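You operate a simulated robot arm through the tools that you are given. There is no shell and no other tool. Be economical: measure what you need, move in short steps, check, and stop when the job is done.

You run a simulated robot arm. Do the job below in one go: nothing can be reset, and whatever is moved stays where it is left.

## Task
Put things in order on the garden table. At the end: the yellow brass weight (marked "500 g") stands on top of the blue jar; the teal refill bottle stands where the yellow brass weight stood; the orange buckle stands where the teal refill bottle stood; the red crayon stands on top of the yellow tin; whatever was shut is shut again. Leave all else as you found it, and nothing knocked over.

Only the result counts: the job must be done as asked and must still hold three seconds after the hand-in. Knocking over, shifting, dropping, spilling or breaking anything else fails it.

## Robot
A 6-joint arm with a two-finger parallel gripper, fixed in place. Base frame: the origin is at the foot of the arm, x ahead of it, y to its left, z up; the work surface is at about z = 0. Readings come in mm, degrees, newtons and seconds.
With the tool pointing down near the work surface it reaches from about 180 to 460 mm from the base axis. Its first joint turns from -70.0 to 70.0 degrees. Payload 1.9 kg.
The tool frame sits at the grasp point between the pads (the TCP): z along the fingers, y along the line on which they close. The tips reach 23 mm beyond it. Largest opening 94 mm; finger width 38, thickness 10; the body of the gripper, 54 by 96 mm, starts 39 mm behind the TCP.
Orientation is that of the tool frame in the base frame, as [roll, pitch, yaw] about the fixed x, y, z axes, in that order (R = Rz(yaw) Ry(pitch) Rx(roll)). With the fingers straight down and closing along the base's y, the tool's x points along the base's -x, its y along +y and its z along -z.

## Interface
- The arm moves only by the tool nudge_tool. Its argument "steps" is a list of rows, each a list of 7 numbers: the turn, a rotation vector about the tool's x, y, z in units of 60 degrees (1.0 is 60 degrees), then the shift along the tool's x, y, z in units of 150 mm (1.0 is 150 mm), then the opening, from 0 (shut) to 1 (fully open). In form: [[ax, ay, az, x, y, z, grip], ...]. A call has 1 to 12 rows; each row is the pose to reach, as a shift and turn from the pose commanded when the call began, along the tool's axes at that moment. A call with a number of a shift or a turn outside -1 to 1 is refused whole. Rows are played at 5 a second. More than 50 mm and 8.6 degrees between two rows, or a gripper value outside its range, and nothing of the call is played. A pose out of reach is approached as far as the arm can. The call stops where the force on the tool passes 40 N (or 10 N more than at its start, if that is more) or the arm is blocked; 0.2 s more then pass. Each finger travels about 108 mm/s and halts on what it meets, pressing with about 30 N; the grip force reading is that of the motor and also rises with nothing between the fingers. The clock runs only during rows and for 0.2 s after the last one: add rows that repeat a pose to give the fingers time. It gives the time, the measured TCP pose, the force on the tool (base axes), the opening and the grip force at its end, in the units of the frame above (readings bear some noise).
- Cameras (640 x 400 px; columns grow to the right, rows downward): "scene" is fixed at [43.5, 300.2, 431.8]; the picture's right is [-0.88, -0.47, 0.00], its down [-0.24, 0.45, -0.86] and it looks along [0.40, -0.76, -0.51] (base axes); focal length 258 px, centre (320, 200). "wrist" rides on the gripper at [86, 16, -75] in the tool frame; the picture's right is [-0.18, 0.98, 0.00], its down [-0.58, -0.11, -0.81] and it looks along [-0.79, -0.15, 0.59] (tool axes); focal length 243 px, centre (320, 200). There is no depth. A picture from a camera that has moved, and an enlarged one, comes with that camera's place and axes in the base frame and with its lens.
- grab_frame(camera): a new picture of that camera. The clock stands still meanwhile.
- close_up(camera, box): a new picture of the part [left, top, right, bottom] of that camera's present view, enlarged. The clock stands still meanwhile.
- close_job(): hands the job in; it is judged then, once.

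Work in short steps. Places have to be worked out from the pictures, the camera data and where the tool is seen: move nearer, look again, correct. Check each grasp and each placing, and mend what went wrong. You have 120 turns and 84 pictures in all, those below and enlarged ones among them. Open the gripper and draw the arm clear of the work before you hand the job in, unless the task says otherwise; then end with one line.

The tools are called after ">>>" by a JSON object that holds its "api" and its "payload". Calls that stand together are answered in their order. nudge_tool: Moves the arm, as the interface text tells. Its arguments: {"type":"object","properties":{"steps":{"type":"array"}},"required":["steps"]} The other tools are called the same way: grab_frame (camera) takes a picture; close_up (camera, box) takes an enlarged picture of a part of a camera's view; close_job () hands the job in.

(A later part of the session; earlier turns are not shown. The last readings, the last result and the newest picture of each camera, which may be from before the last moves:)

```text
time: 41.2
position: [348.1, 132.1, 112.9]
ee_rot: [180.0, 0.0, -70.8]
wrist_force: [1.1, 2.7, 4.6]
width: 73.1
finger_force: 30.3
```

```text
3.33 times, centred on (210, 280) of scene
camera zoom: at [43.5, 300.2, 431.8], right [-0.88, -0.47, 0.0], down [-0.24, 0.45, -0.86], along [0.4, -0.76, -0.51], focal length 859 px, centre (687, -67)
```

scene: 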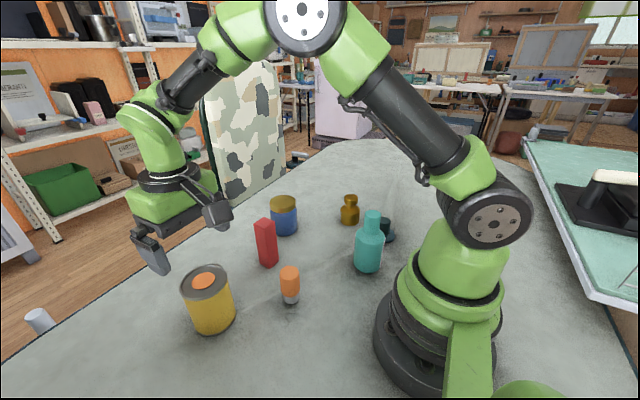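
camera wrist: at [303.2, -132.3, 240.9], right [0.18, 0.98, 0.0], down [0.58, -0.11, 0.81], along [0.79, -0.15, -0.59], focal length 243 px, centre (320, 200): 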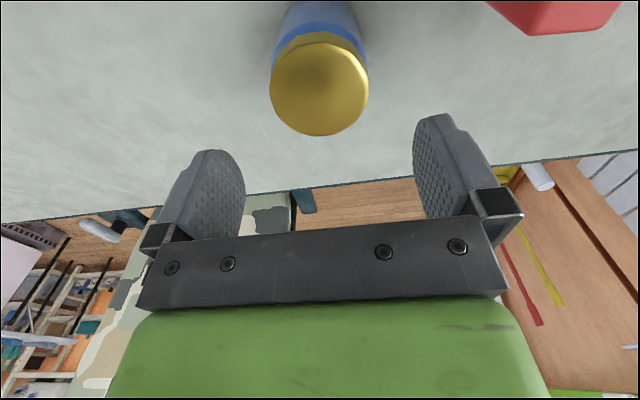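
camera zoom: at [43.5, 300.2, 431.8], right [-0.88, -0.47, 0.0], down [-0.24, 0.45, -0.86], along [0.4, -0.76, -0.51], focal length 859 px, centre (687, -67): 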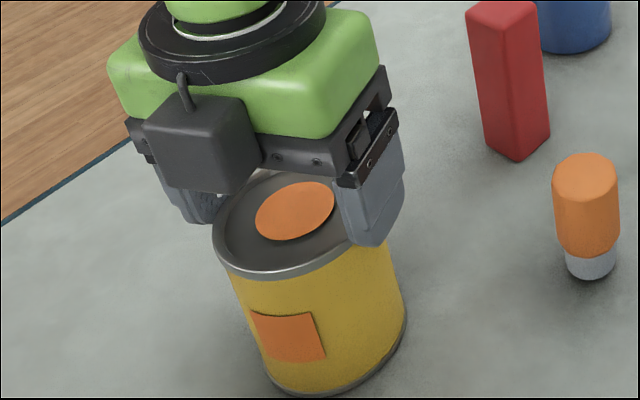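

The side label is a plain orange square, and the whole tin turns as one piece. I'm turning it back to its original orientation and releasing.

>>> {"api": "nudge_tool", "payload": {"steps": [[0, 0, 0.13, 0, 0, 0, 0.6], [0, 0, 0.26, 0, 0, 0, 0.6], [0, 0, 0.39, 0, 0, 0, 0.6], [0, 0, 0.52, 0, 0, 0, 0.6], [0, 0, 0.65, 0, 0, 0, 0.6], [0, 0, 0.78, 0, 0, 0, 0.6], [0, 0, 0.91, 0, 0, 0, 0.6], [0, 0, 0.91, 0, 0, 0, 0.6]]}}

>>> {"api": "nudge_tool", "payload": {"steps": [[0, 0, 0.13, 0, 0, 0, 0.6], [0, 0, 0.26, 0, 0, 0, 0.6], [0, 0, 0.39, 0, 0, 0, 0.6], [0, 0, 0.52, 0, 0, 0, 0.6], [0, 0, 0.65, 0, 0, 0, 0.6], [0, 0, 0.78, 0, 0, 0, 0.6], [0, 0, 0.91, 0, 0, 0, 0.6], [0, 0, 0.91, 0, 0, 0, 0.6]]}}

>>> {"api": "close_up", "payload": {"camera": "scene", "box": [150, 220, 270, 340]}}

```text
time: 43.0
position: [347.1, 131.4, 113.6]
ee_rot: [-180.0, -0.1, -125.5]
wrist_force: [0.1, -0.2, -3.4]
width: 73.0
finger_force: 30.5
```

```text
time: 44.8
position: [347.9, 130.8, 112.7]
ee_rot: [-179.9, 0.0, 179.9]
wrist_force: [-2.8, -0.9, 4.6]
width: 73.1
finger_force: 30.5
```

```text
3.33 times, centred on (210, 280) of scene
camera zoom: at [43.5, 300.2, 431.8], right [-0.88, -0.47, 0.0], down [-0.24, 0.45, -0.86], along [0.4, -0.76, -0.51], focal length 859 px, centre (687, -67)
```

zoom: 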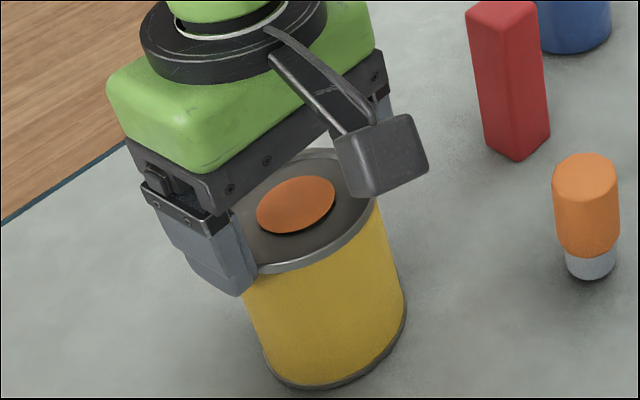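

Tin is back. While I still hold the lid, I'll repeat the twist with a firmer press; if the body stays, the orange label won't appear.

>>> {"api": "nudge_tool", "payload": {"steps": [[0, 0, 0, 0, 0, 0.004, 0.6], [0, 0, 0, 0, 0, 0.008, 0.6], [0, 0, 0, 0, 0, 0.01, 0.6]]}}

```text
time: 45.6
position: [348.5, 130.6, 112.6]
ee_rot: [-180.0, 0.0, 180.0]
wrist_force: [-5.6, -3.8, 22.9]
width: 73.2
finger_force: 30.2
```

>>> {"api": "nudge_tool", "payload": {"steps": [[0, 0, -0.02, 0, 0, 0.004, 0.6], [0, 0, -0.13, 0, 0, 0.006, 0.6], [0, 0, -0.26, 0, 0, 0.007, 0.6], [0, 0, -0.39, 0, 0, 0.008, 0.6], [0, 0, -0.52, 0, 0, 0.009, 0.6], [0, 0, -0.65, 0, 0, 0.01, 0.6], [0, 0, -0.78, 0, 0, 0.01, 0.6], [0, 0, -0.91, 0, 0, 0.01, 0.6]]}}

>>> {"api": "close_up", "payload": {"camera": "scene", "box": [150, 220, 270, 340]}}

```text
time: 47.4
position: [346.8, 132.4, 109.9]
ee_rot: [179.9, -0.3, -125.3]
wrist_force: [1.0, -2.4, 1.8]
width: 72.8
finger_force: 30.4
```

```text
3.33 times, centred on (210, 280) of scene
camera zoom: at [43.5, 300.2, 431.8], right [-0.88, -0.47, 0.0], down [-0.24, 0.45, -0.86], along [0.4, -0.76, -0.51], focal length 859 px, centre (687, -67)
```

zoom: 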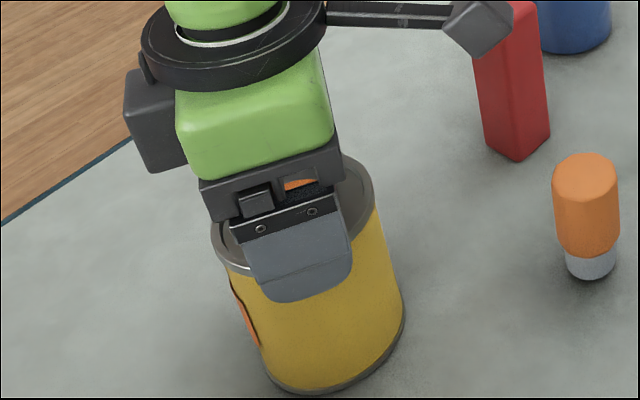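

The tin turned as a whole again, so its lid isn't a screw lid. Turning back, releasing and rising.

>>> {"api": "nudge_tool", "payload": {"steps": [[0, 0, 0.13, 0, 0, 0, 0.6], [0, 0, 0.26, 0, 0, 0, 0.6], [0, 0, 0.39, 0, 0, 0, 0.6], [0, 0, 0.52, 0, 0, 0, 0.6], [0, 0, 0.65, 0, 0, 0, 0.6], [0, 0, 0.78, 0, 0, 0, 0.6], [0, 0, 0.91, 0, 0, 0, 0.6], [0, 0, 0.91, 0, 0, 0, 0.6]]}}

>>> {"api": "nudge_tool", "payload": {"steps": [[0, 0, 0, 0, 0, 0, 0.85], [0, 0, 0, 0, 0, 0, 1], [0, 0, 0, 0, 0, -0.2, 1], [0, 0, 0, 0, 0, -0.5, 1]]}}

>>> {"api": "grab_frame", "payload": {"camera": "wrist"}}

```text
time: 49.2
position: [347.7, 130.6, 109.1]
ee_rot: [-179.9, 0.0, 180.0]
wrist_force: [-0.3, 0.1, -4.0]
width: 72.8
finger_force: 30.3
```

```text
time: 50.2
position: [348.0, 131.7, 184.2]
ee_rot: [-179.9, -0.1, -179.9]
wrist_force: [0.2, -0.2, 0.5]
width: 94.0
finger_force: 0.1
```

```text
43 pictures are left
camera wrist: at [262.4, 149.5, 260.4], right [0.18, 0.98, 0.0], down [0.58, -0.11, 0.81], along [0.79, -0.15, -0.59], focal length 243 px, centre (320, 200)
```

wrist: 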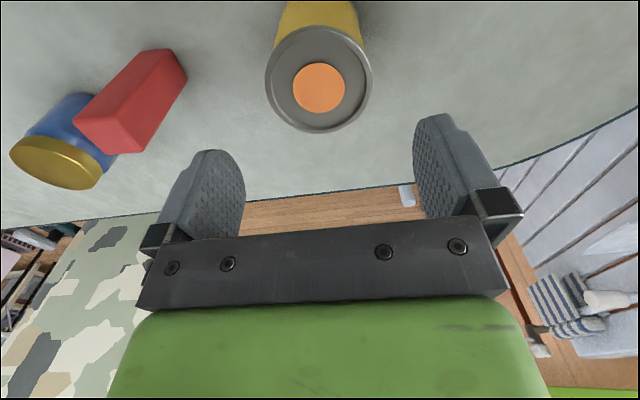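

The tin is in place and both lids are fixed, so the only orange object — the orange/grey piece — must be the buckle. Starting the moves: I'm travelling to above the brass weight (~(249,-276)).

>>> {"api": "nudge_tool", "payload": {"steps": [[0, 0, 0, 0.08, -0.3, 0, 1], [0, 0, 0, 0.15, -0.6, 0, 1], [0, 0, 0, 0.22, -0.905, 0, 1]]}}

>>> {"api": "nudge_tool", "payload": {"steps": [[0, 0, 0, 0.08, -0.3, 0, 1], [0, 0, 0, 0.15, -0.6, 0, 1], [0, 0, 0, 0.22, -0.905, 0, 1]]}}

>>> {"api": "nudge_tool", "payload": {"steps": [[0, 0, 0, 0.08, -0.3, 0, 1], [0, 0, 0, 0.15, -0.6, 0, 1], [0, 0, 0, 0.22, -0.905, 0, 1], [0, 0, 0, 0.22, -0.905, 0, 1]]}}

>>> {"api": "grab_frame", "payload": {"camera": "wrist"}}

```text
time: 51.0
position: [315.9, -3.9, 186.1]
ee_rot: [-179.9, -0.1, 180.0]
wrist_force: [-1.3, -1.2, -0.9]
width: 94.4
finger_force: 0.1
```

```text
time: 51.8
position: [284.2, -141.0, 185.2]
ee_rot: [180.0, -0.2, 180.0]
wrist_force: [-1.1, -0.6, 0.4]
width: 93.9
finger_force: 0.0
```

```text
time: 52.8
position: [253.4, -275.5, 184.8]
ee_rot: [-179.9, -0.1, -180.0]
wrist_force: [-0.6, 0.1, -0.5]
width: 94.1
finger_force: 0.0
```

```text
42 pictures are left
camera wrist: at [167.6, -259.0, 260.1], right [0.18, 0.98, 0.0], down [0.58, -0.11, 0.81], along [0.79, -0.15, -0.59], focal length 243 px, centre (320, 200)
```

wrist: 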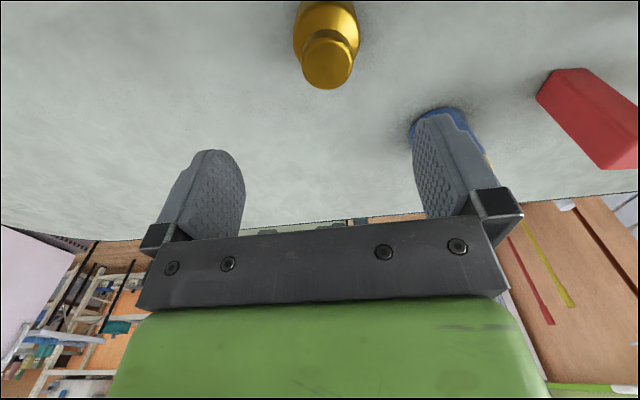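

The weight triangulates to (249,-270), with its knob top at z≈85. I'm shifting there and descending to z≈115 to verify.

>>> {"api": "nudge_tool", "payload": {"steps": [[0, 0, 0, 0.027, 0.035, 0.15, 1], [0, 0, 0, 0.027, 0.035, 0.3, 1], [0, 0, 0, 0.027, 0.035, 0.46, 1], [0, 0, 0, 0.027, 0.035, 0.46, 1]]}}

>>> {"api": "grab_frame", "payload": {"camera": "wrist"}}

>>> {"api": "close_up", "payload": {"camera": "scene", "box": [310, 160, 400, 240]}}

```text
time: 53.8
position: [245.4, -269.9, 115.8]
ee_rot: [-180.0, 0.0, -179.9]
wrist_force: [0.6, 0.9, -0.4]
width: 94.4
finger_force: 0.2
```

```text
41 pictures are left
camera wrist: at [160.4, -253.0, 191.0], right [0.18, 0.98, 0.0], down [0.58, -0.11, 0.81], along [0.79, -0.15, -0.59], focal length 243 px, centre (320, 200)
```

wrist: 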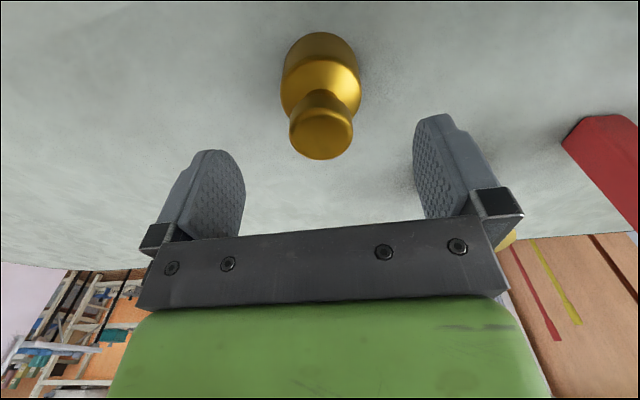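

```text
5.00 times, centred on (355, 200) of scene
camera zoom: at [43.5, 300.2, 431.8], right [-0.88, -0.47, 0.0], down [-0.24, 0.45, -0.86], along [0.4, -0.76, -0.51], focal length 1288 px, centre (145, 200)
```

zoom: 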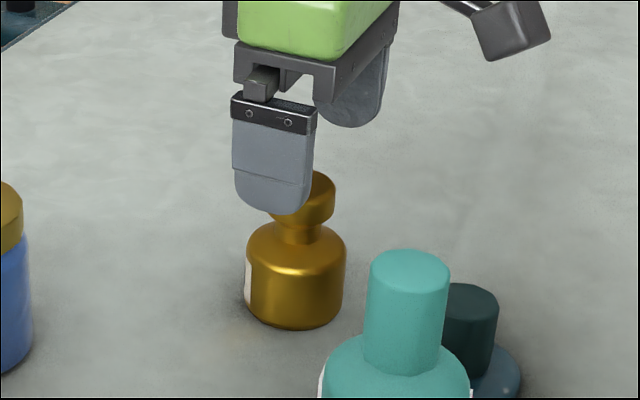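

Knob centre about (250,-269), z≈80. I'm descending to z≈56 so the pads take the body's top and shoulder, then closing.

>>> {"api": "nudge_tool", "payload": {"steps": [[0, 0, 0, -0.025, 0.005, 0.1, 1], [0, 0, 0, -0.025, 0.005, 0.25, 1], [0, 0, 0, -0.025, 0.005, 0.35, 1], [0, 0, 0, -0.025, 0.005, 0.4, 1], [0, 0, 0, -0.025, 0.005, 0.4, 1]]}}

>>> {"api": "close_up", "payload": {"camera": "wrist", "box": [220, 60, 420, 230]}}

```text
time: 55.0
position: [249.4, -268.9, 56.3]
ee_rot: [180.0, 0.0, 180.0]
wrist_force: [0.3, 0.3, -0.7]
width: 94.0
finger_force: 0.1
```

```text
2.35 times, centred on (320, 145) of wrist
camera zoom: at [163.4, -252.3, 131.0], right [0.18, 0.98, 0.0], down [0.58, -0.11, 0.81], along [0.79, -0.15, -0.59], focal length 571 px, centre (320, 329)
```

zoom: 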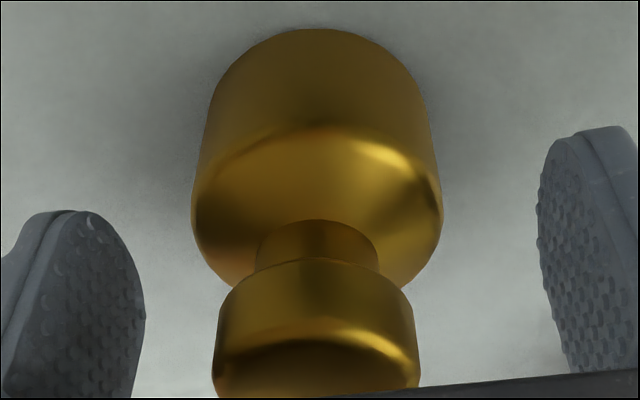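

>>> {"api": "nudge_tool", "payload": {"steps": [[0, 0, 0, 0, 0, 0, 0.8], [0, 0, 0, 0, 0, 0, 0.6], [0, 0, 0, 0, 0, 0, 0.4], [0, 0, 0, 0, 0, 0, 0.4], [0, 0, 0, 0, 0, 0, 0.4]]}}

>>> {"api": "close_up", "payload": {"camera": "scene", "box": [310, 160, 400, 240]}}

```text
time: 56.2
position: [247.8, -269.8, 56.7]
ee_rot: [-179.9, 0.0, -180.0]
wrist_force: [1.5, -0.7, -0.2]
width: 54.7
finger_force: 30.1
```

```text
5.00 times, centred on (355, 200) of scene
camera zoom: at [43.5, 300.2, 431.8], right [-0.88, -0.47, 0.0], down [-0.24, 0.45, -0.86], along [0.4, -0.76, -0.51], focal length 1288 px, centre (145, 200)
```

zoom: 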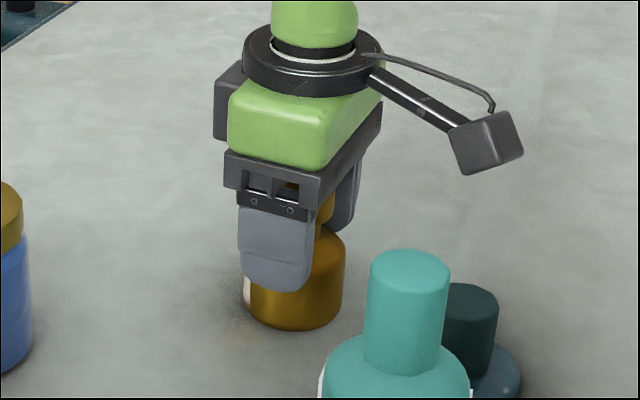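

Gripped at 54.7 mm, with the weight centred at about (249,-269.5). Lifting.

>>> {"api": "nudge_tool", "payload": {"steps": [[0, 0, 0, 0, 0, -0.1, 0.4], [0, 0, 0, 0, 0, -0.35, 0.4], [0, 0, 0, 0, 0, -0.6, 0.4], [0, 0, 0, 0, 0, -0.87, 0.4], [0, 0, 0, 0, 0, -0.87, 0.4]]}}

>>> {"api": "close_up", "payload": {"camera": "scene", "box": [300, 100, 420, 240]}}

```text
time: 57.4
position: [246.7, -270.4, 188.5]
ee_rot: [179.9, 0.0, 180.0]
wrist_force: [-0.6, 0.1, -4.8]
width: 54.7
finger_force: 29.7
```

```text
2.86 times, centred on (360, 170) of scene
camera zoom: at [43.5, 300.2, 431.8], right [-0.88, -0.47, 0.0], down [-0.24, 0.45, -0.86], along [0.4, -0.76, -0.51], focal length 736 px, centre (206, 286)
```

zoom: 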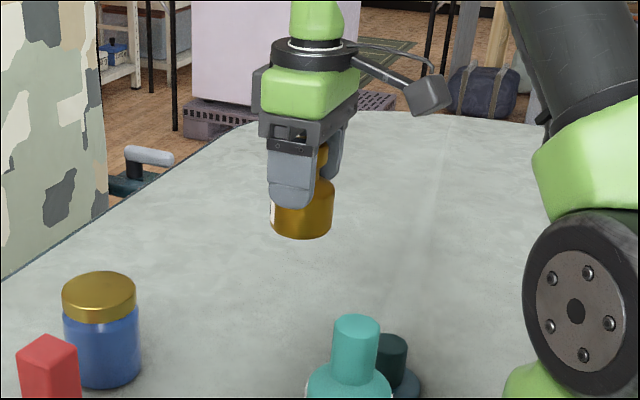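

Holding 4.8 N. Moving above the jar (385,-149.5).

>>> {"api": "nudge_tool", "payload": {"steps": [[0, 0, 0, -0.15, 0.14, 0, 0.4], [0, 0, 0, -0.35, 0.31, 0, 0.4], [0, 0, 0, -0.55, 0.48, 0, 0.4], [0, 0, 0, -0.75, 0.65, 0, 0.4], [0, 0, 0, -0.91, 0.803, 0, 0.4], [0, 0, 0, -0.91, 0.803, 0, 0.4]]}}

>>> {"api": "grab_frame", "payload": {"camera": "wrist"}}

>>> {"api": "close_up", "payload": {"camera": "scene", "box": [230, 120, 340, 250]}}

```text
time: 58.8
position: [387.9, -148.4, 185.9]
ee_rot: [-179.9, -0.1, -180.0]
wrist_force: [0.0, -0.6, -5.2]
width: 54.6
finger_force: 30.2
```

```text
36 pictures are left
camera wrist: at [301.4, -131.5, 261.4], right [0.18, 0.98, 0.0], down [0.58, -0.11, 0.81], along [0.79, -0.15, -0.59], focal length 243 px, centre (320, 200)
```

wrist: 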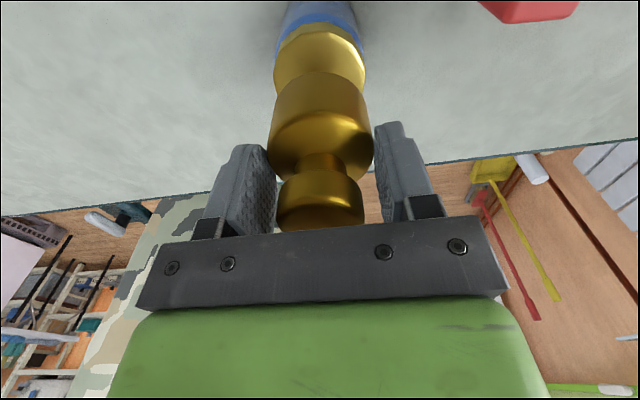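

```text
3.08 times, centred on (285, 185) of scene
camera zoom: at [43.5, 300.2, 431.8], right [-0.88, -0.47, 0.0], down [-0.24, 0.45, -0.86], along [0.4, -0.76, -0.51], focal length 793 px, centre (428, 246)
```

zoom: 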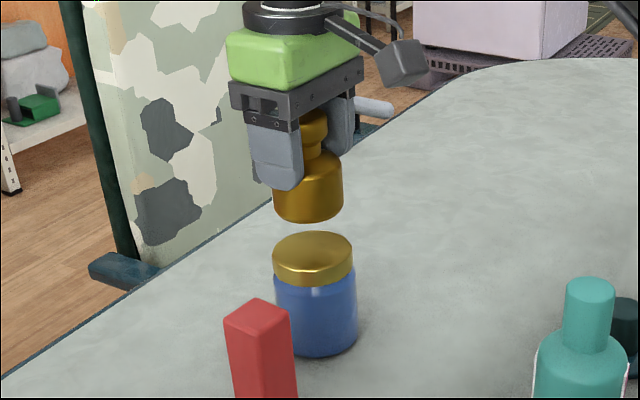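

Alignment looks good; shifting 2 mm back in x and lowering slowly onto the lid.

>>> {"api": "nudge_tool", "payload": {"steps": [[0, 0, 0, 0.013, -0.005, 0.07, 0.4], [0, 0, 0, 0.013, -0.005, 0.14, 0.4], [0, 0, 0, 0.013, -0.005, 0.19, 0.4], [0, 0, 0, 0.013, -0.005, 0.21, 0.4], [0, 0, 0, 0.013, -0.005, 0.22, 0.4]]}}

>>> {"api": "close_up", "payload": {"camera": "scene", "box": [240, 140, 320, 240]}}

```text
time: 60.0
position: [383.0, -149.6, 152.4]
ee_rot: [-180.0, -0.1, 179.9]
wrist_force: [0.2, -0.7, -5.1]
width: 54.5
finger_force: 30.6
```

```text
4.00 times, centred on (280, 190) of scene
camera zoom: at [43.5, 300.2, 431.8], right [-0.88, -0.47, 0.0], down [-0.24, 0.45, -0.86], along [0.4, -0.76, -0.51], focal length 1030 px, centre (480, 240)
```

zoom: 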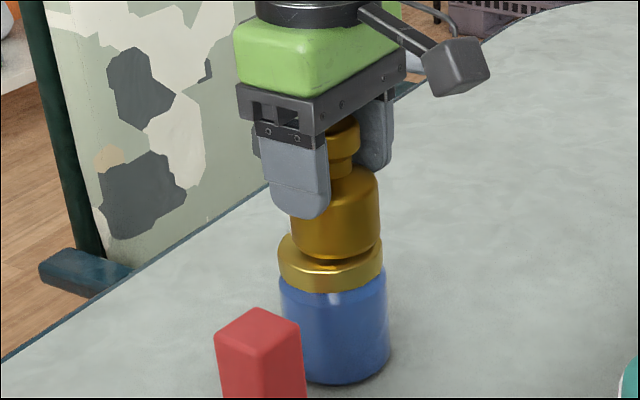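

Weight is about 3–4 mm toward image right; shifting (+2.5,+1.5) and lowering to contact.

>>> {"api": "nudge_tool", "payload": {"steps": [[0, 0, 0, -0.017, 0.01, 0, 0.4], [0, 0, 0, -0.017, 0.01, 0.007, 0.4], [0, 0, 0, -0.017, 0.01, 0.013, 0.4], [0, 0, 0, -0.017, 0.01, 0.018, 0.4]]}}

```text
time: 61.0
position: [386.1, -148.8, 151.1]
ee_rot: [-179.9, 0.0, -180.0]
wrist_force: [-0.2, 0.1, -1.6]
width: 54.8
finger_force: 29.9
```

Contact has begun (load dropping). Slightly lower, then release gently and rise.

>>> {"api": "nudge_tool", "payload": {"steps": [[0, 0, 0, 0, 0, 0.003, 0.4], [0, 0, 0, 0, 0, 0.003, 0.56], [0, 0, 0, 0, 0, 0.003, 0.66], [0, 0, 0, 0, 0, 0.003, 0.8], [0, 0, 0, 0, 0, 0.003, 1], [0, 0, 0, 0, 0, 0.003, 1]]}}

>>> {"api": "nudge_tool", "payload": {"steps": [[0, 0, 0, 0, 0, -0.1, 1], [0, 0, 0, 0, 0, -0.35, 1], [0, 0, 0, 0, 0, -0.6, 1]]}}

>>> {"api": "close_up", "payload": {"camera": "scene", "box": [240, 140, 320, 240]}}

```text
time: 62.4
position: [384.5, -147.8, 150.6]
ee_rot: [-179.9, 0.0, 179.9]
wrist_force: [0.3, -1.4, -0.2]
width: 93.9
finger_force: 0.1
```

```text
time: 63.2
position: [385.7, -149.8, 240.1]
ee_rot: [180.0, -0.2, -179.9]
wrist_force: [-0.3, 0.5, 0.6]
width: 93.9
finger_force: 0.0
```

```text
4.00 times, centred on (280, 190) of scene
camera zoom: at [43.5, 300.2, 431.8], right [-0.88, -0.47, 0.0], down [-0.24, 0.45, -0.86], along [0.4, -0.76, -0.51], focal length 1030 px, centre (480, 240)
```

zoom: 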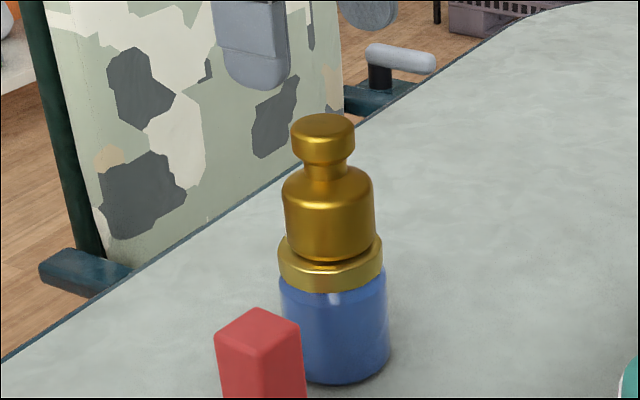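

The weight stands well on the jar. Next the bottle: moving above it (~(150,-133)) at z≈220.

>>> {"api": "nudge_tool", "payload": {"steps": [[0, 0, 0, 0.25, 0, 0, 1], [0, 0, 0, 0.5, 0, 0, 1], [0, 0, 0, 0.75, 0, 0, 1], [0, 0, 0, 1, 0.05, 0, 1]]}}

>>> {"api": "nudge_tool", "payload": {"steps": [[0, 0, 0, 0.2, 0.05, 0.05, 1], [0, 0, 0, 0.4, 0.05, 0.1, 1], [0, 0, 0, 0.55, 0.05, 0.15, 1], [0, 0, 0, 0.55, 0.05, 0.15, 1]]}}

>>> {"api": "grab_frame", "payload": {"camera": "wrist"}}

>>> {"api": "grab_frame", "payload": {"camera": "scene"}}

```text
time: 64.2
position: [234.2, -142.0, 240.1]
ee_rot: [-179.9, 0.1, 180.0]
wrist_force: [0.4, 0.2, 0.3]
width: 94.2
finger_force: 0.0
```

```text
time: 65.2
position: [153.5, -131.5, 215.2]
ee_rot: [179.9, 0.1, -180.0]
wrist_force: [0.5, 0.1, -0.3]
width: 94.1
finger_force: 0.0
```

```text
32 pictures are left
camera wrist: at [67.7, -115.8, 291.9], right [0.18, 0.98, 0.0], down [0.58, -0.11, 0.81], along [0.79, -0.15, -0.59], focal length 243 px, centre (320, 200)
```

wrist: 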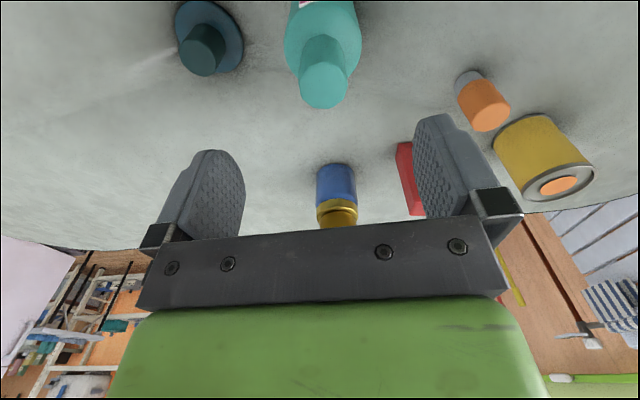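

```text
31 pictures are left
```

scene: 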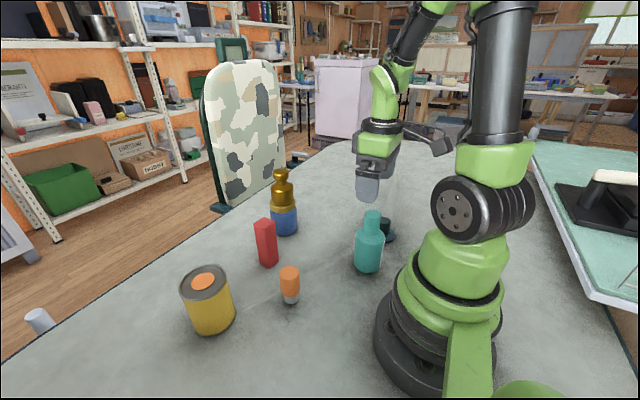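

The bottle neck triangulates to (148,-128), top z≈145. I'm descending to z≈127 around the neck.

>>> {"api": "nudge_tool", "payload": {"steps": [[0, 0, 0, 0.03, 0.018, 0.1, 1], [0, 0, 0, 0.03, 0.018, 0.25, 1], [0, 0, 0, 0.03, 0.018, 0.4, 1], [0, 0, 0, 0.03, 0.018, 0.52, 1], [0, 0, 0, 0.03, 0.018, 0.585, 1], [0, 0, 0, 0.03, 0.018, 0.585, 1]]}}

>>> {"api": "close_up", "payload": {"camera": "wrist", "box": [200, 40, 440, 240]}}

>>> {"api": "close_up", "payload": {"camera": "scene", "box": [320, 160, 420, 280]}}

```text
time: 66.6
position: [148.5, -131.3, 129.2]
ee_rot: [-179.8, 0.1, -179.9]
wrist_force: [0.0, -0.2, 0.1]
width: 93.9
finger_force: 0.0
```

```text
2.00 times, centred on (320, 140) of wrist
camera zoom: at [62.8, -114.0, 204.8], right [0.18, 0.98, 0.0], down [0.58, -0.11, 0.81], along [0.79, -0.15, -0.59], focal length 485 px, centre (320, 320)
```

zoom: 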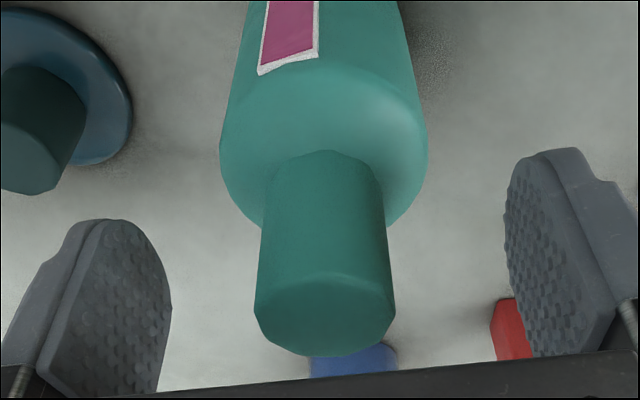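

```text
3.33 times, centred on (370, 220) of scene
camera zoom: at [43.5, 300.2, 431.8], right [-0.88, -0.47, 0.0], down [-0.24, 0.45, -0.86], along [0.4, -0.76, -0.51], focal length 859 px, centre (153, 133)
```

zoom: 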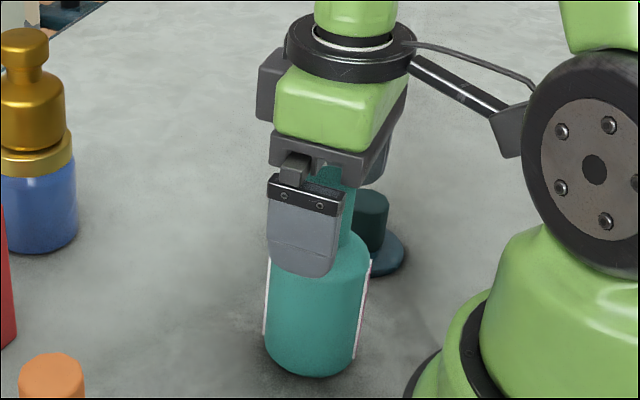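

Aligned. Closing on the neck.

>>> {"api": "nudge_tool", "payload": {"steps": [[0, 0, 0, 0, 0, 0, 0.8], [0, 0, 0, 0, 0, 0, 0.6], [0, 0, 0, 0, 0, 0, 0.4], [0, 0, 0, 0, 0, 0, 0.25], [0, 0, 0, 0, 0, 0, 0.25], [0, 0, 0, 0, 0, 0, 0.25]]}}

>>> {"api": "nudge_tool", "payload": {"steps": [[0, 0, 0, 0, 0, -0.05, 0.25], [0, 0, 0, 0, 0, -0.15, 0.25], [0, 0, 0, 0, 0, -0.3, 0.25], [0, 0, 0, 0, 0, -0.4, 0.25], [0, 0, 0, 0, 0, -0.4, 0.25]]}}

>>> {"api": "close_up", "payload": {"camera": "scene", "box": [320, 120, 420, 280]}}

```text
time: 68.0
position: [148.1, -131.5, 130.0]
ee_rot: [-179.9, -0.1, 179.9]
wrist_force: [-1.1, -0.2, 0.2]
width: 31.0
finger_force: 29.9
```

```text
time: 69.2
position: [148.1, -130.7, 191.6]
ee_rot: [-179.9, 0.0, -179.9]
wrist_force: [0.9, -0.4, -3.1]
width: 31.2
finger_force: 29.9
```

```text
2.50 times, centred on (370, 200) of scene
camera zoom: at [43.5, 300.2, 431.8], right [-0.88, -0.47, 0.0], down [-0.24, 0.45, -0.86], along [0.4, -0.76, -0.51], focal length 644 px, centre (195, 200)
```

zoom: 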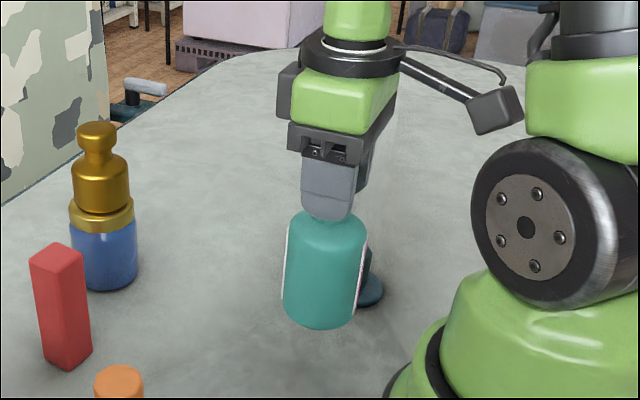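

Bottle held (31 mm, 3.1 N), original place about (148.5,-130.5). Moving x first, then y to the weight's old place (249.5,-269.5).

>>> {"api": "nudge_tool", "payload": {"steps": [[0, 0, 0, -0.2, 0, -0.05, 0.25], [0, 0, 0, -0.45, 0, -0.05, 0.25], [0, 0, 0, -0.675, 0, -0.05, 0.25], [0, 0, 0, -0.675, -0.25, -0.05, 0.25], [0, 0, 0, -0.675, -0.5, -0.05, 0.25], [0, 0, 0, -0.675, -0.75, -0.05, 0.25], [0, 0, 0, -0.675, -0.925, -0.05, 0.25], [0, 0, 0, -0.675, -0.925, -0.05, 0.25]]}}

>>> {"api": "nudge_tool", "payload": {"steps": [[0, 0, 0, 0, 0, 0.15, 0.25], [0, 0, 0, 0, 0, 0.3, 0.25], [0, 0, 0, 0, 0, 0.38, 0.25], [0, 0, 0, 0, 0, 0.42, 0.25]]}}

```text
time: 71.0
position: [249.3, -270.1, 196.6]
ee_rot: [-180.0, -0.1, 180.0]
wrist_force: [-0.4, 1.3, -2.7]
width: 31.3
finger_force: 30.3
```

```text
time: 72.0
position: [249.7, -269.1, 133.7]
ee_rot: [180.0, -0.1, 179.9]
wrist_force: [0.5, -0.1, -3.4]
width: 31.2
finger_force: 29.7
```

Position is on target; checking against the picture, then lowering the last ~4 mm.

>>> {"api": "nudge_tool", "payload": {"steps": [[0, 0, 0, 0, 0, 0.013, 0.25], [0, 0, 0, 0, 0, 0.02, 0.25], [0, 0, 0, 0, 0, 0.025, 0.25]]}}

>>> {"api": "close_up", "payload": {"camera": "scene", "box": [310, 160, 400, 240]}}

```text
time: 72.8
position: [249.0, -270.5, 131.6]
ee_rot: [-179.9, 0.0, -180.0]
wrist_force: [0.7, -0.2, -2.6]
width: 31.3
finger_force: 29.6
```

```text
5.00 times, centred on (355, 200) of scene
camera zoom: at [43.5, 300.2, 431.8], right [-0.88, -0.47, 0.0], down [-0.24, 0.45, -0.86], along [0.4, -0.76, -0.51], focal length 1288 px, centre (145, 200)
```

zoom: 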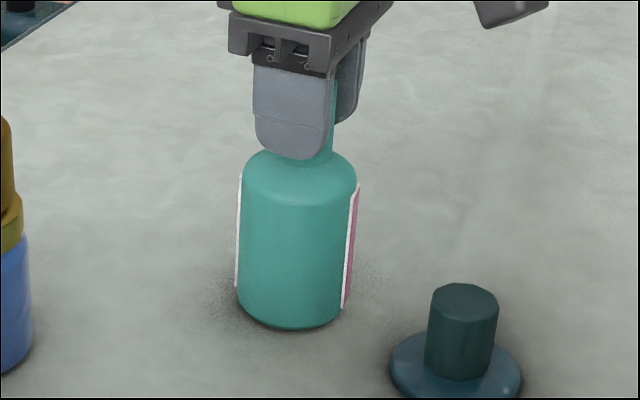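

The base is within ~3 mm of the weight's old place (slightly +x). Shifting x by −3 mm and lowering to contact.

>>> {"api": "nudge_tool", "payload": {"steps": [[0, 0, 0, 0.01, 0, 0, 0.25], [0, 0, 0, 0.02, 0.002, 0, 0.25], [0, 0, 0, 0.02, 0.002, 0.006, 0.25], [0, 0, 0, 0.02, 0.002, 0.011, 0.25], [0, 0, 0, 0.02, 0.002, 0.011, 0.25]]}}

```text
time: 74.0
position: [246.6, -269.8, 129.7]
ee_rot: [-179.9, 0.0, -179.9]
wrist_force: [-2.5, 0.0, 3.4]
width: 31.0
finger_force: 29.8
```

In contact. Releasing and rising.

>>> {"api": "nudge_tool", "payload": {"steps": [[0, 0, 0, 0, 0, 0, 0.35], [0, 0, 0, 0, 0, 0, 0.45], [0, 0, 0, 0, 0, 0, 0.7], [0, 0, 0, 0, 0, 0, 1], [0, 0, 0, 0, 0, -0.1, 1], [0, 0, 0, 0, 0, -0.35, 1], [0, 0, 0, 0, 0, -0.5, 1]]}}

>>> {"api": "close_up", "payload": {"camera": "scene", "box": [310, 160, 400, 240]}}

```text
time: 75.6
position: [245.8, -269.0, 205.2]
ee_rot: [180.0, -0.1, 180.0]
wrist_force: [0.3, -0.1, 0.0]
width: 93.9
finger_force: 0.1
```

```text
5.00 times, centred on (355, 200) of scene
camera zoom: at [43.5, 300.2, 431.8], right [-0.88, -0.47, 0.0], down [-0.24, 0.45, -0.86], along [0.4, -0.76, -0.51], focal length 1288 px, centre (145, 200)
```

zoom: 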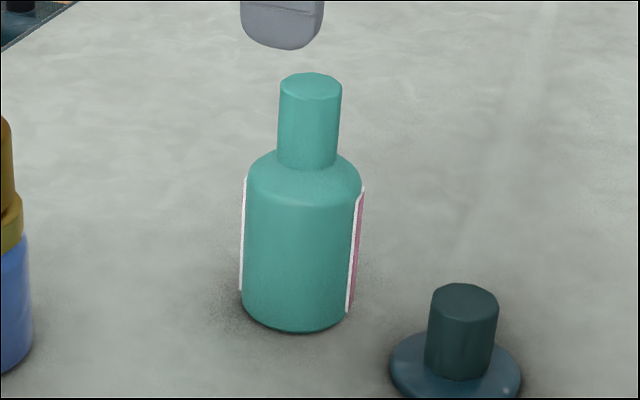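

The bottle stands where the weight stood. Now to the buckle at ~(251,27): moving above it.

>>> {"api": "nudge_tool", "payload": {"steps": [[0, 0, 0, 0, 0.25, 0, 1], [0, 0, 0, 0, 0.5, 0, 1], [0, 0, 0, 0, 0.75, 0, 1], [0, 0, 0, -0.02, 0.985, 0, 1]]}}

>>> {"api": "nudge_tool", "payload": {"steps": [[0, 0, 0, -0.01, 0.25, 0, 1], [0, 0, 0, -0.01, 0.5, 0.1, 1], [0, 0, 0, -0.01, 0.75, 0.25, 1], [0, 0, 0, -0.01, 0.985, 0.4, 1], [0, 0, 0, -0.01, 0.985, 0.4, 1]]}}

>>> {"api": "grab_frame", "payload": {"camera": "wrist"}}

```text
time: 76.6
position: [249.2, -121.5, 204.5]
ee_rot: [-180.0, 0.1, -180.0]
wrist_force: [-0.2, 0.2, -0.6]
width: 93.8
finger_force: 0.0
```

```text
time: 77.8
position: [249.6, 25.1, 144.4]
ee_rot: [-179.9, 0.0, 180.0]
wrist_force: [-0.5, 0.9, 0.4]
width: 94.0
finger_force: 0.2
```

```text
25 pictures are left
camera wrist: at [164.2, 41.7, 219.5], right [0.18, 0.98, 0.0], down [0.58, -0.11, 0.81], along [0.79, -0.15, -0.59], focal length 243 px, centre (320, 200)
```

wrist: 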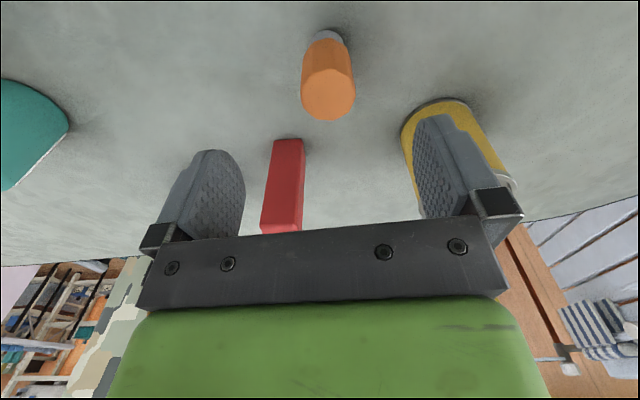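

Buckle top at about (249.5,29.5), z≈74. Descending to z≈48 and closing.

>>> {"api": "nudge_tool", "payload": {"steps": [[0, 0, 0, 0, 0.03, 0.15, 1], [0, 0, 0, 0, 0.03, 0.35, 1], [0, 0, 0, 0, 0.03, 0.5, 1], [0, 0, 0, 0, 0.03, 0.64, 1], [0, 0, 0, 0, 0.03, 0.64, 0.8], [0, 0, 0, 0, 0.03, 0.64, 0.6], [0, 0, 0, 0, 0.03, 0.64, 0.4], [0, 0, 0, 0, 0.03, 0.64, 0.25], [0, 0, 0, 0, 0.03, 0.64, 0.25]]}}

>>> {"api": "close_up", "payload": {"camera": "scene", "box": [230, 220, 350, 320]}}

```text
time: 79.8
position: [251.5, 31.2, 49.8]
ee_rot: [-179.8, 0.0, 180.0]
wrist_force: [0.5, 0.9, -0.1]
width: 34.7
finger_force: 30.0
```

```text
4.00 times, centred on (290, 270) of scene
camera zoom: at [43.5, 300.2, 431.8], right [-0.88, -0.47, 0.0], down [-0.24, 0.45, -0.86], along [0.4, -0.76, -0.51], focal length 1030 px, centre (440, -80)
```

zoom: 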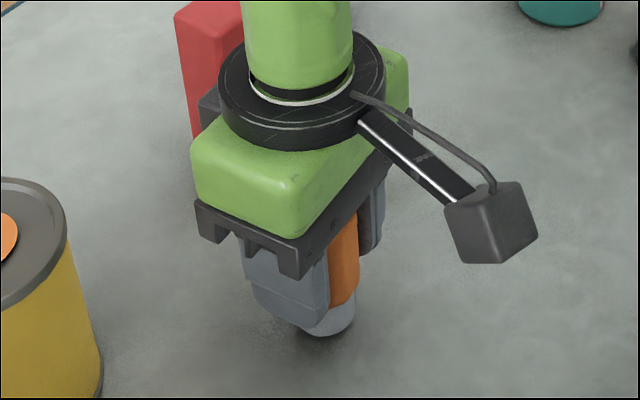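

Gripped at 34.7 mm. Lifting and carrying toward the bottle's old place.

>>> {"api": "nudge_tool", "payload": {"steps": [[0, 0, 0, 0, 0, -0.1, 0.25], [0, 0, 0, 0, 0, -0.35, 0.25], [0, 0, 0, 0, 0, -0.6, 0.25], [0, 0, 0, 0, -0.25, -0.6, 0.25], [0, 0, 0, 0, -0.5, -0.6, 0.25], [0, 0, 0, 0, -0.75, -0.6, 0.25], [0, 0, 0, 0, -1, -0.6, 0.25], [0, 0, 0, 0, -1, -0.6, 0.25]]}}

>>> {"api": "nudge_tool", "payload": {"steps": [[0, 0, 0, 0.2, -0.07, 0, 0.25], [0, 0, 0, 0.45, -0.07, 0, 0.25], [0, 0, 0, 0.677, -0.07, 0, 0.25], [0, 0, 0, 0.677, -0.07, 0, 0.25]]}}

>>> {"api": "close_up", "payload": {"camera": "scene", "box": [310, 140, 430, 290]}}

```text
time: 81.6
position: [252.4, -119.3, 139.0]
ee_rot: [180.0, -0.1, 180.0]
wrist_force: [0.1, 0.2, -1.0]
width: 34.8
finger_force: 29.6
```

```text
time: 82.6
position: [151.5, -129.0, 138.3]
ee_rot: [-179.9, 0.0, 179.9]
wrist_force: [0.2, 0.1, -0.6]
width: 34.9
finger_force: 29.6
```

```text
2.67 times, centred on (370, 215) of scene
camera zoom: at [43.5, 300.2, 431.8], right [-0.88, -0.47, 0.0], down [-0.24, 0.45, -0.86], along [0.4, -0.76, -0.51], focal length 687 px, centre (187, 160)
```

zoom: 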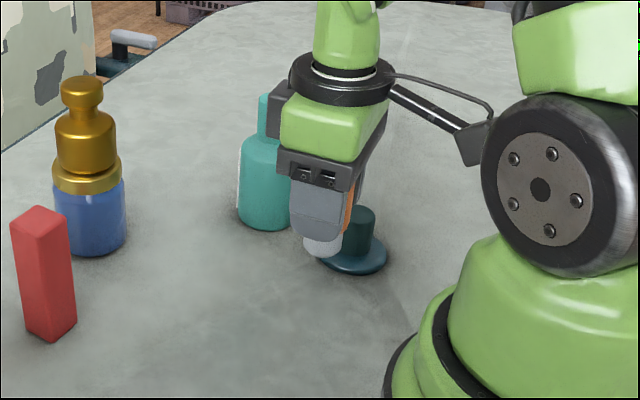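

Over the target. Lowering toward the table.

>>> {"api": "nudge_tool", "payload": {"steps": [[0, 0, 0, 0.008, 0, 0.15, 0.25], [0, 0, 0, 0.008, 0, 0.3, 0.25], [0, 0, 0, 0.008, 0, 0.45, 0.25], [0, 0, 0, 0.008, 0, 0.55, 0.25], [0, 0, 0, 0.008, 0, 0.575, 0.25], [0, 0, 0, 0.008, 0, 0.585, 0.25], [0, 0, 0, 0.008, 0, 0.585, 0.25]]}}

>>> {"api": "close_up", "payload": {"camera": "scene", "box": [340, 200, 410, 280]}}

```text
time: 84.2
position: [148.6, -129.0, 50.2]
ee_rot: [-179.8, 0.0, 180.0]
wrist_force: [0.7, 0.7, -1.1]
width: 34.7
finger_force: 30.0
```

```text
5.00 times, centred on (375, 240) of scene
camera zoom: at [43.5, 300.2, 431.8], right [-0.88, -0.47, 0.0], down [-0.24, 0.45, -0.86], along [0.4, -0.76, -0.51], focal length 1288 px, centre (45, 0)
```

zoom: 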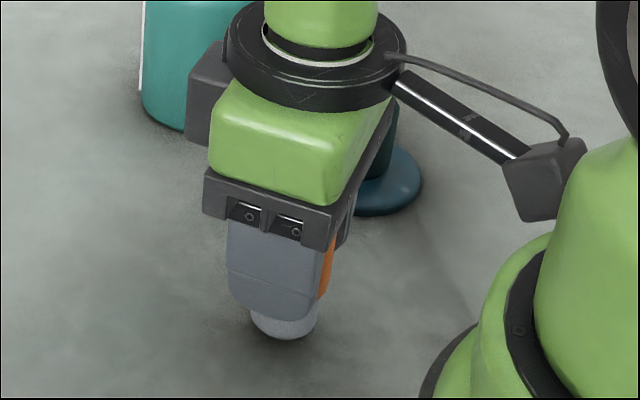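

The base lines up with the bottle's old footprint. Final contact and release.

>>> {"api": "nudge_tool", "payload": {"steps": [[0, 0, 0, 0, 0, 0.003, 0.25], [0, 0, 0, 0, 0, 0.006, 0.25], [0, 0, 0, 0, 0, 0.008, 0.25]]}}

```text
time: 85.0
position: [147.8, -129.9, 48.6]
ee_rot: [-179.9, 0.0, -180.0]
wrist_force: [1.2, 1.3, 7.0]
width: 35.0
finger_force: 29.7
```

>>> {"api": "nudge_tool", "payload": {"steps": [[0, 0, 0, 0, 0, -0.001, 0.38], [0, 0, 0, 0, 0, -0.001, 0.5], [0, 0, 0, 0, 0, -0.001, 0.75], [0, 0, 0, 0, 0, -0.001, 1], [0, 0, 0, 0, 0, -0.15, 1], [0, 0, 0, 0, 0, -0.4, 1], [0, 0, 0, 0, 0, -0.65, 1], [0, 0, 0, 0, 0, -0.9, 1]]}}

>>> {"api": "grab_frame", "payload": {"camera": "scene"}}

```text
time: 86.8
position: [148.7, -130.6, 184.9]
ee_rot: [-179.9, 0.0, 180.0]
wrist_force: [-0.4, -0.4, -0.4]
width: 93.9
finger_force: 0.1
```

```text
21 pictures are left
```

scene: 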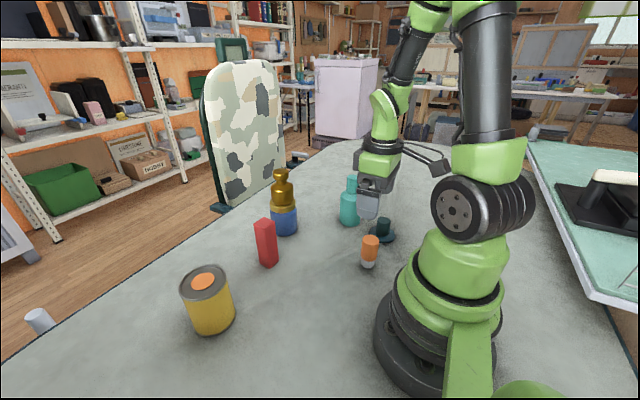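

The buckle stands in place. Next the crayon near (350,-32): moving above it.

>>> {"api": "nudge_tool", "payload": {"steps": [[0, 0, 0, -0.1, 0.1, -0.1, 1], [0, 0, 0, -0.35, 0.2, -0.15, 1], [0, 0, 0, -0.6, 0.35, -0.15, 1], [0, 0, 0, -0.85, 0.5, -0.15, 1], [0, 0, 0, -1, 0.65, -0.15, 1]]}}

>>> {"api": "nudge_tool", "payload": {"steps": [[0, 0, 0, -0.2, 0, 0, 1], [0, 0, 0, -0.34, 0, 0.05, 1], [0, 0, 0, -0.34, 0, 0.05, 1]]}}

>>> {"api": "grab_frame", "payload": {"camera": "wrist"}}

>>> {"api": "close_up", "payload": {"camera": "scene", "box": [240, 190, 300, 280]}}

```text
time: 88.0
position: [297.9, -31.3, 207.5]
ee_rot: [-180.0, -0.1, -179.9]
wrist_force: [-0.6, -0.7, 0.0]
width: 94.1
finger_force: 0.0
```

```text
time: 88.8
position: [347.9, -31.4, 198.0]
ee_rot: [-179.9, 0.0, -180.0]
wrist_force: [-0.2, -1.1, -0.5]
width: 93.9
finger_force: 0.0
```

```text
20 pictures are left
camera wrist: at [262.1, -15.2, 273.1], right [0.18, 0.98, 0.0], down [0.58, -0.11, 0.81], along [0.79, -0.15, -0.59], focal length 243 px, centre (320, 200)
```

wrist: 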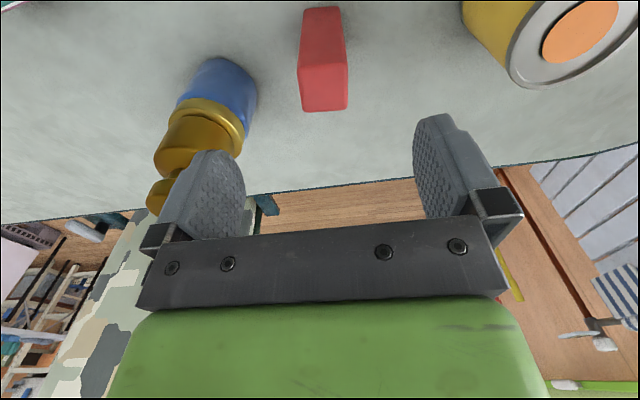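

```text
4.44 times, centred on (270, 235) of scene
camera zoom: at [43.5, 300.2, 431.8], right [-0.88, -0.47, 0.0], down [-0.24, 0.45, -0.86], along [0.4, -0.76, -0.51], focal length 1145 px, centre (542, 44)
```

zoom: 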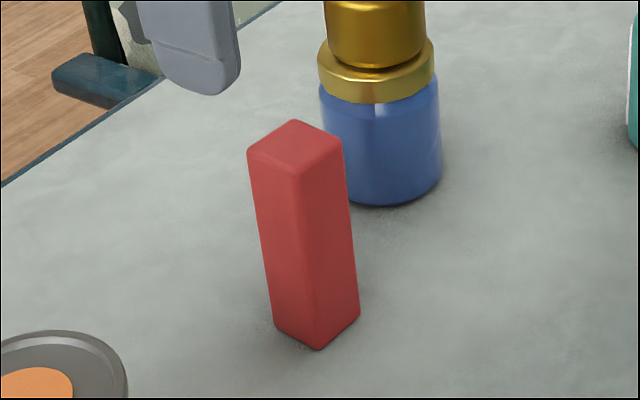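

The crayon is at about (351,-32), top z≈112, about 30 mm square, turned ~7° clockwise. Turning the tool to match and descending to z≈93.

>>> {"api": "nudge_tool", "payload": {"steps": [[0, 0, 0.06, -0.02, 0, 0.15, 1], [0, 0, 0.115, -0.02, 0, 0.3, 1], [0, 0, 0.115, -0.02, 0, 0.45, 1], [0, 0, 0.115, -0.02, 0, 0.6, 1], [0, 0, 0.115, -0.02, 0, 0.7, 1], [0, 0, 0.115, -0.02, 0, 0.7, 1]]}}

>>> {"api": "close_up", "payload": {"camera": "wrist", "box": [200, 40, 440, 240]}}

>>> {"api": "close_up", "payload": {"camera": "scene", "box": [220, 170, 320, 280]}}

```text
time: 90.2
position: [350.4, -32.8, 93.1]
ee_rot: [-179.9, -0.1, 173.1]
wrist_force: [-0.3, 0.0, -0.4]
width: 94.0
finger_force: 0.1
```

```text
2.00 times, centred on (320, 140) of wrist
camera zoom: at [267.5, -4.7, 168.3], right [0.3, 0.95, 0.0], down [0.56, -0.18, 0.81], along [0.77, -0.24, -0.59], focal length 485 px, centre (320, 320)
```

zoom: 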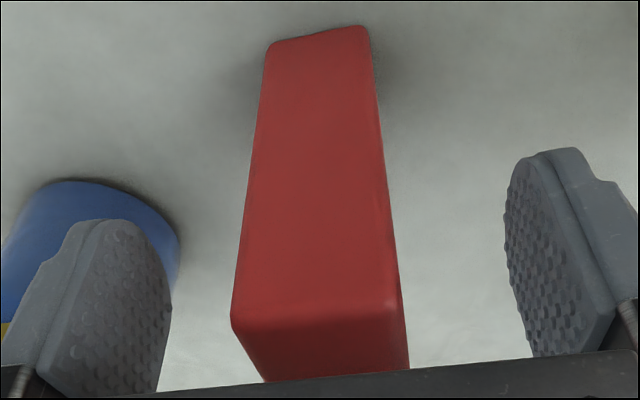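

```text
3.64 times, centred on (270, 225) of scene
camera zoom: at [43.5, 300.2, 431.8], right [-0.88, -0.47, 0.0], down [-0.24, 0.45, -0.86], along [0.4, -0.76, -0.51], focal length 937 px, centre (502, 109)
```

zoom: 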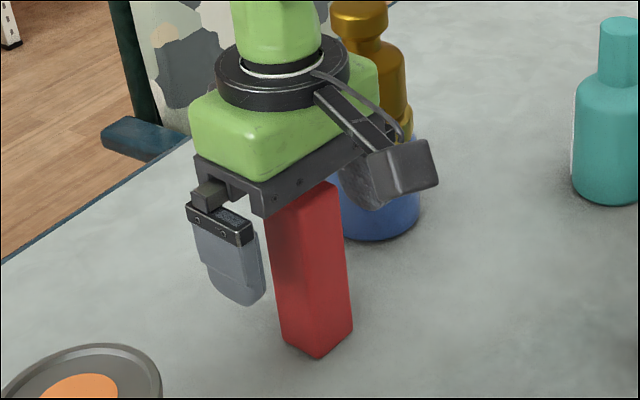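

Yaw matches (~8°), and the base centre computes to (351.5,-29.5). Shifting +2.5 mm in y and closing.

>>> {"api": "nudge_tool", "payload": {"steps": [[0, 0, 0.015, 0, 0.016, 0, 1], [0, 0, 0.015, 0, 0.016, 0, 0.75], [0, 0, 0.015, 0, 0.016, 0, 0.5], [0, 0, 0.015, 0, 0.016, 0, 0.38], [0, 0, 0.015, 0, 0.016, 0, 0.2], [0, 0, 0.015, 0, 0.016, 0, 0.2], [0, 0, 0.015, 0, 0.016, 0, 0.2]]}}

>>> {"api": "nudge_tool", "payload": {"steps": [[0, 0, 0, 0, 0, -0.1, 0.2], [0, 0, 0, 0, 0, -0.35, 0.2], [0, 0, 0, 0, 0, -0.6, 0.2], [0, 0, 0, 0, 0, -0.85, 0.2], [0, 0, 0, 0, 0, -0.98, 0.2], [0, 0, 0, 0, 0, -0.98, 0.2]]}}

>>> {"api": "close_up", "payload": {"camera": "scene", "box": [180, 80, 320, 280]}}

```text
time: 91.8
position: [352.0, -27.8, 94.1]
ee_rot: [-179.9, 0.0, 172.3]
wrist_force: [-0.1, 0.5, 0.2]
width: 33.6
finger_force: 29.7
```

```text
time: 93.2
position: [353.1, -30.3, 242.0]
ee_rot: [-179.9, 0.1, 172.2]
wrist_force: [-0.3, 0.2, -0.6]
width: 33.4
finger_force: 29.7
```

```text
2.00 times, centred on (250, 180) of scene
camera zoom: at [43.5, 300.2, 431.8], right [-0.88, -0.47, 0.0], down [-0.24, 0.45, -0.86], along [0.4, -0.76, -0.51], focal length 515 px, centre (460, 240)
```

zoom: 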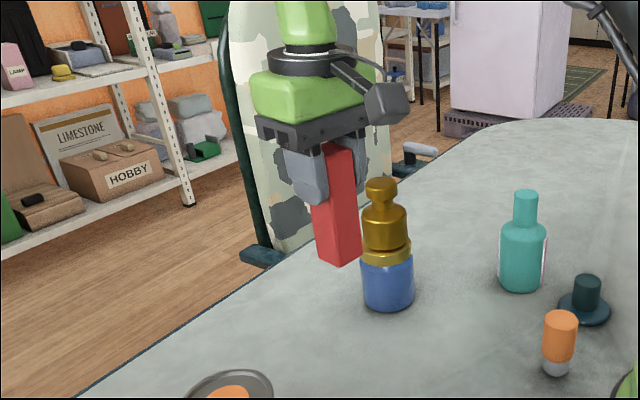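

Crayon held (0.6 N, bottom at z≈148). Carrying it over the tin at (348,131).

>>> {"api": "nudge_tool", "payload": {"steps": [[0, 0, 0, 0.04, 0.2, 0, 0.2], [0, 0, 0, 0.08, 0.45, 0, 0.2], [0, 0, 0, 0.12, 0.7, 0, 0.2], [0, 0, 0, 0.17, 0.95, 0, 0.2], [0, 0, 0, 0.17, 0.95, 0, 0.2]]}}

>>> {"api": "nudge_tool", "payload": {"steps": [[0, 0, 0, 0, 0.107, 0.1, 0.2], [0, 0, 0, 0, 0.107, 0.2, 0.2], [0, 0, 0, 0, 0.107, 0.2, 0.2]]}}

>>> {"api": "close_up", "payload": {"camera": "scene", "box": [130, 160, 290, 340]}}

>>> {"api": "grab_frame", "payload": {"camera": "wrist"}}

```text
time: 94.4
position: [344.8, 115.4, 241.9]
ee_rot: [-179.9, -0.1, 172.3]
wrist_force: [0.5, 0.4, 0.0]
width: 33.6
finger_force: 30.1
```

```text
time: 95.2
position: [348.3, 129.7, 212.3]
ee_rot: [-179.9, 0.0, 172.2]
wrist_force: [-0.2, 0.1, -0.1]
width: 33.6
finger_force: 29.8
```

```text
2.22 times, centred on (210, 250) of scene
camera zoom: at [43.5, 300.2, 431.8], right [-0.88, -0.47, 0.0], down [-0.24, 0.45, -0.86], along [0.4, -0.76, -0.51], focal length 572 px, centre (564, 89)
```

zoom: 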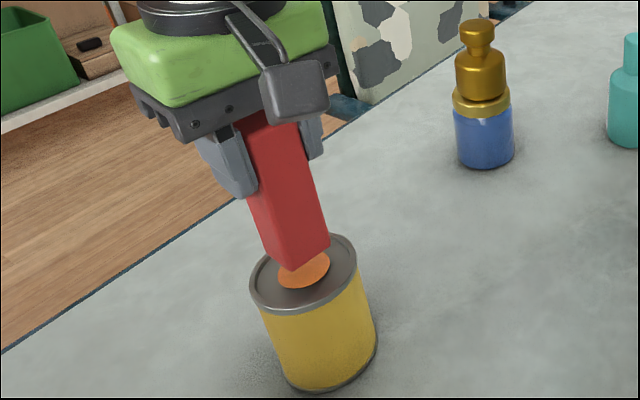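

```text
14 pictures are left
camera wrist: at [266.3, 159.0, 287.2], right [0.32, 0.95, 0.0], down [0.56, -0.19, 0.81], along [0.76, -0.26, -0.59], focal length 243 px, centre (320, 200)
```

wrist: 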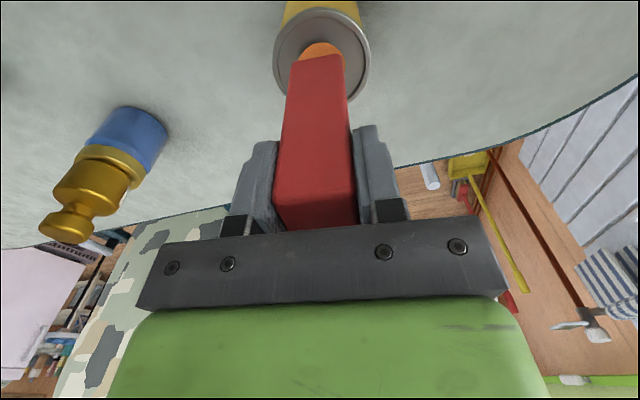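

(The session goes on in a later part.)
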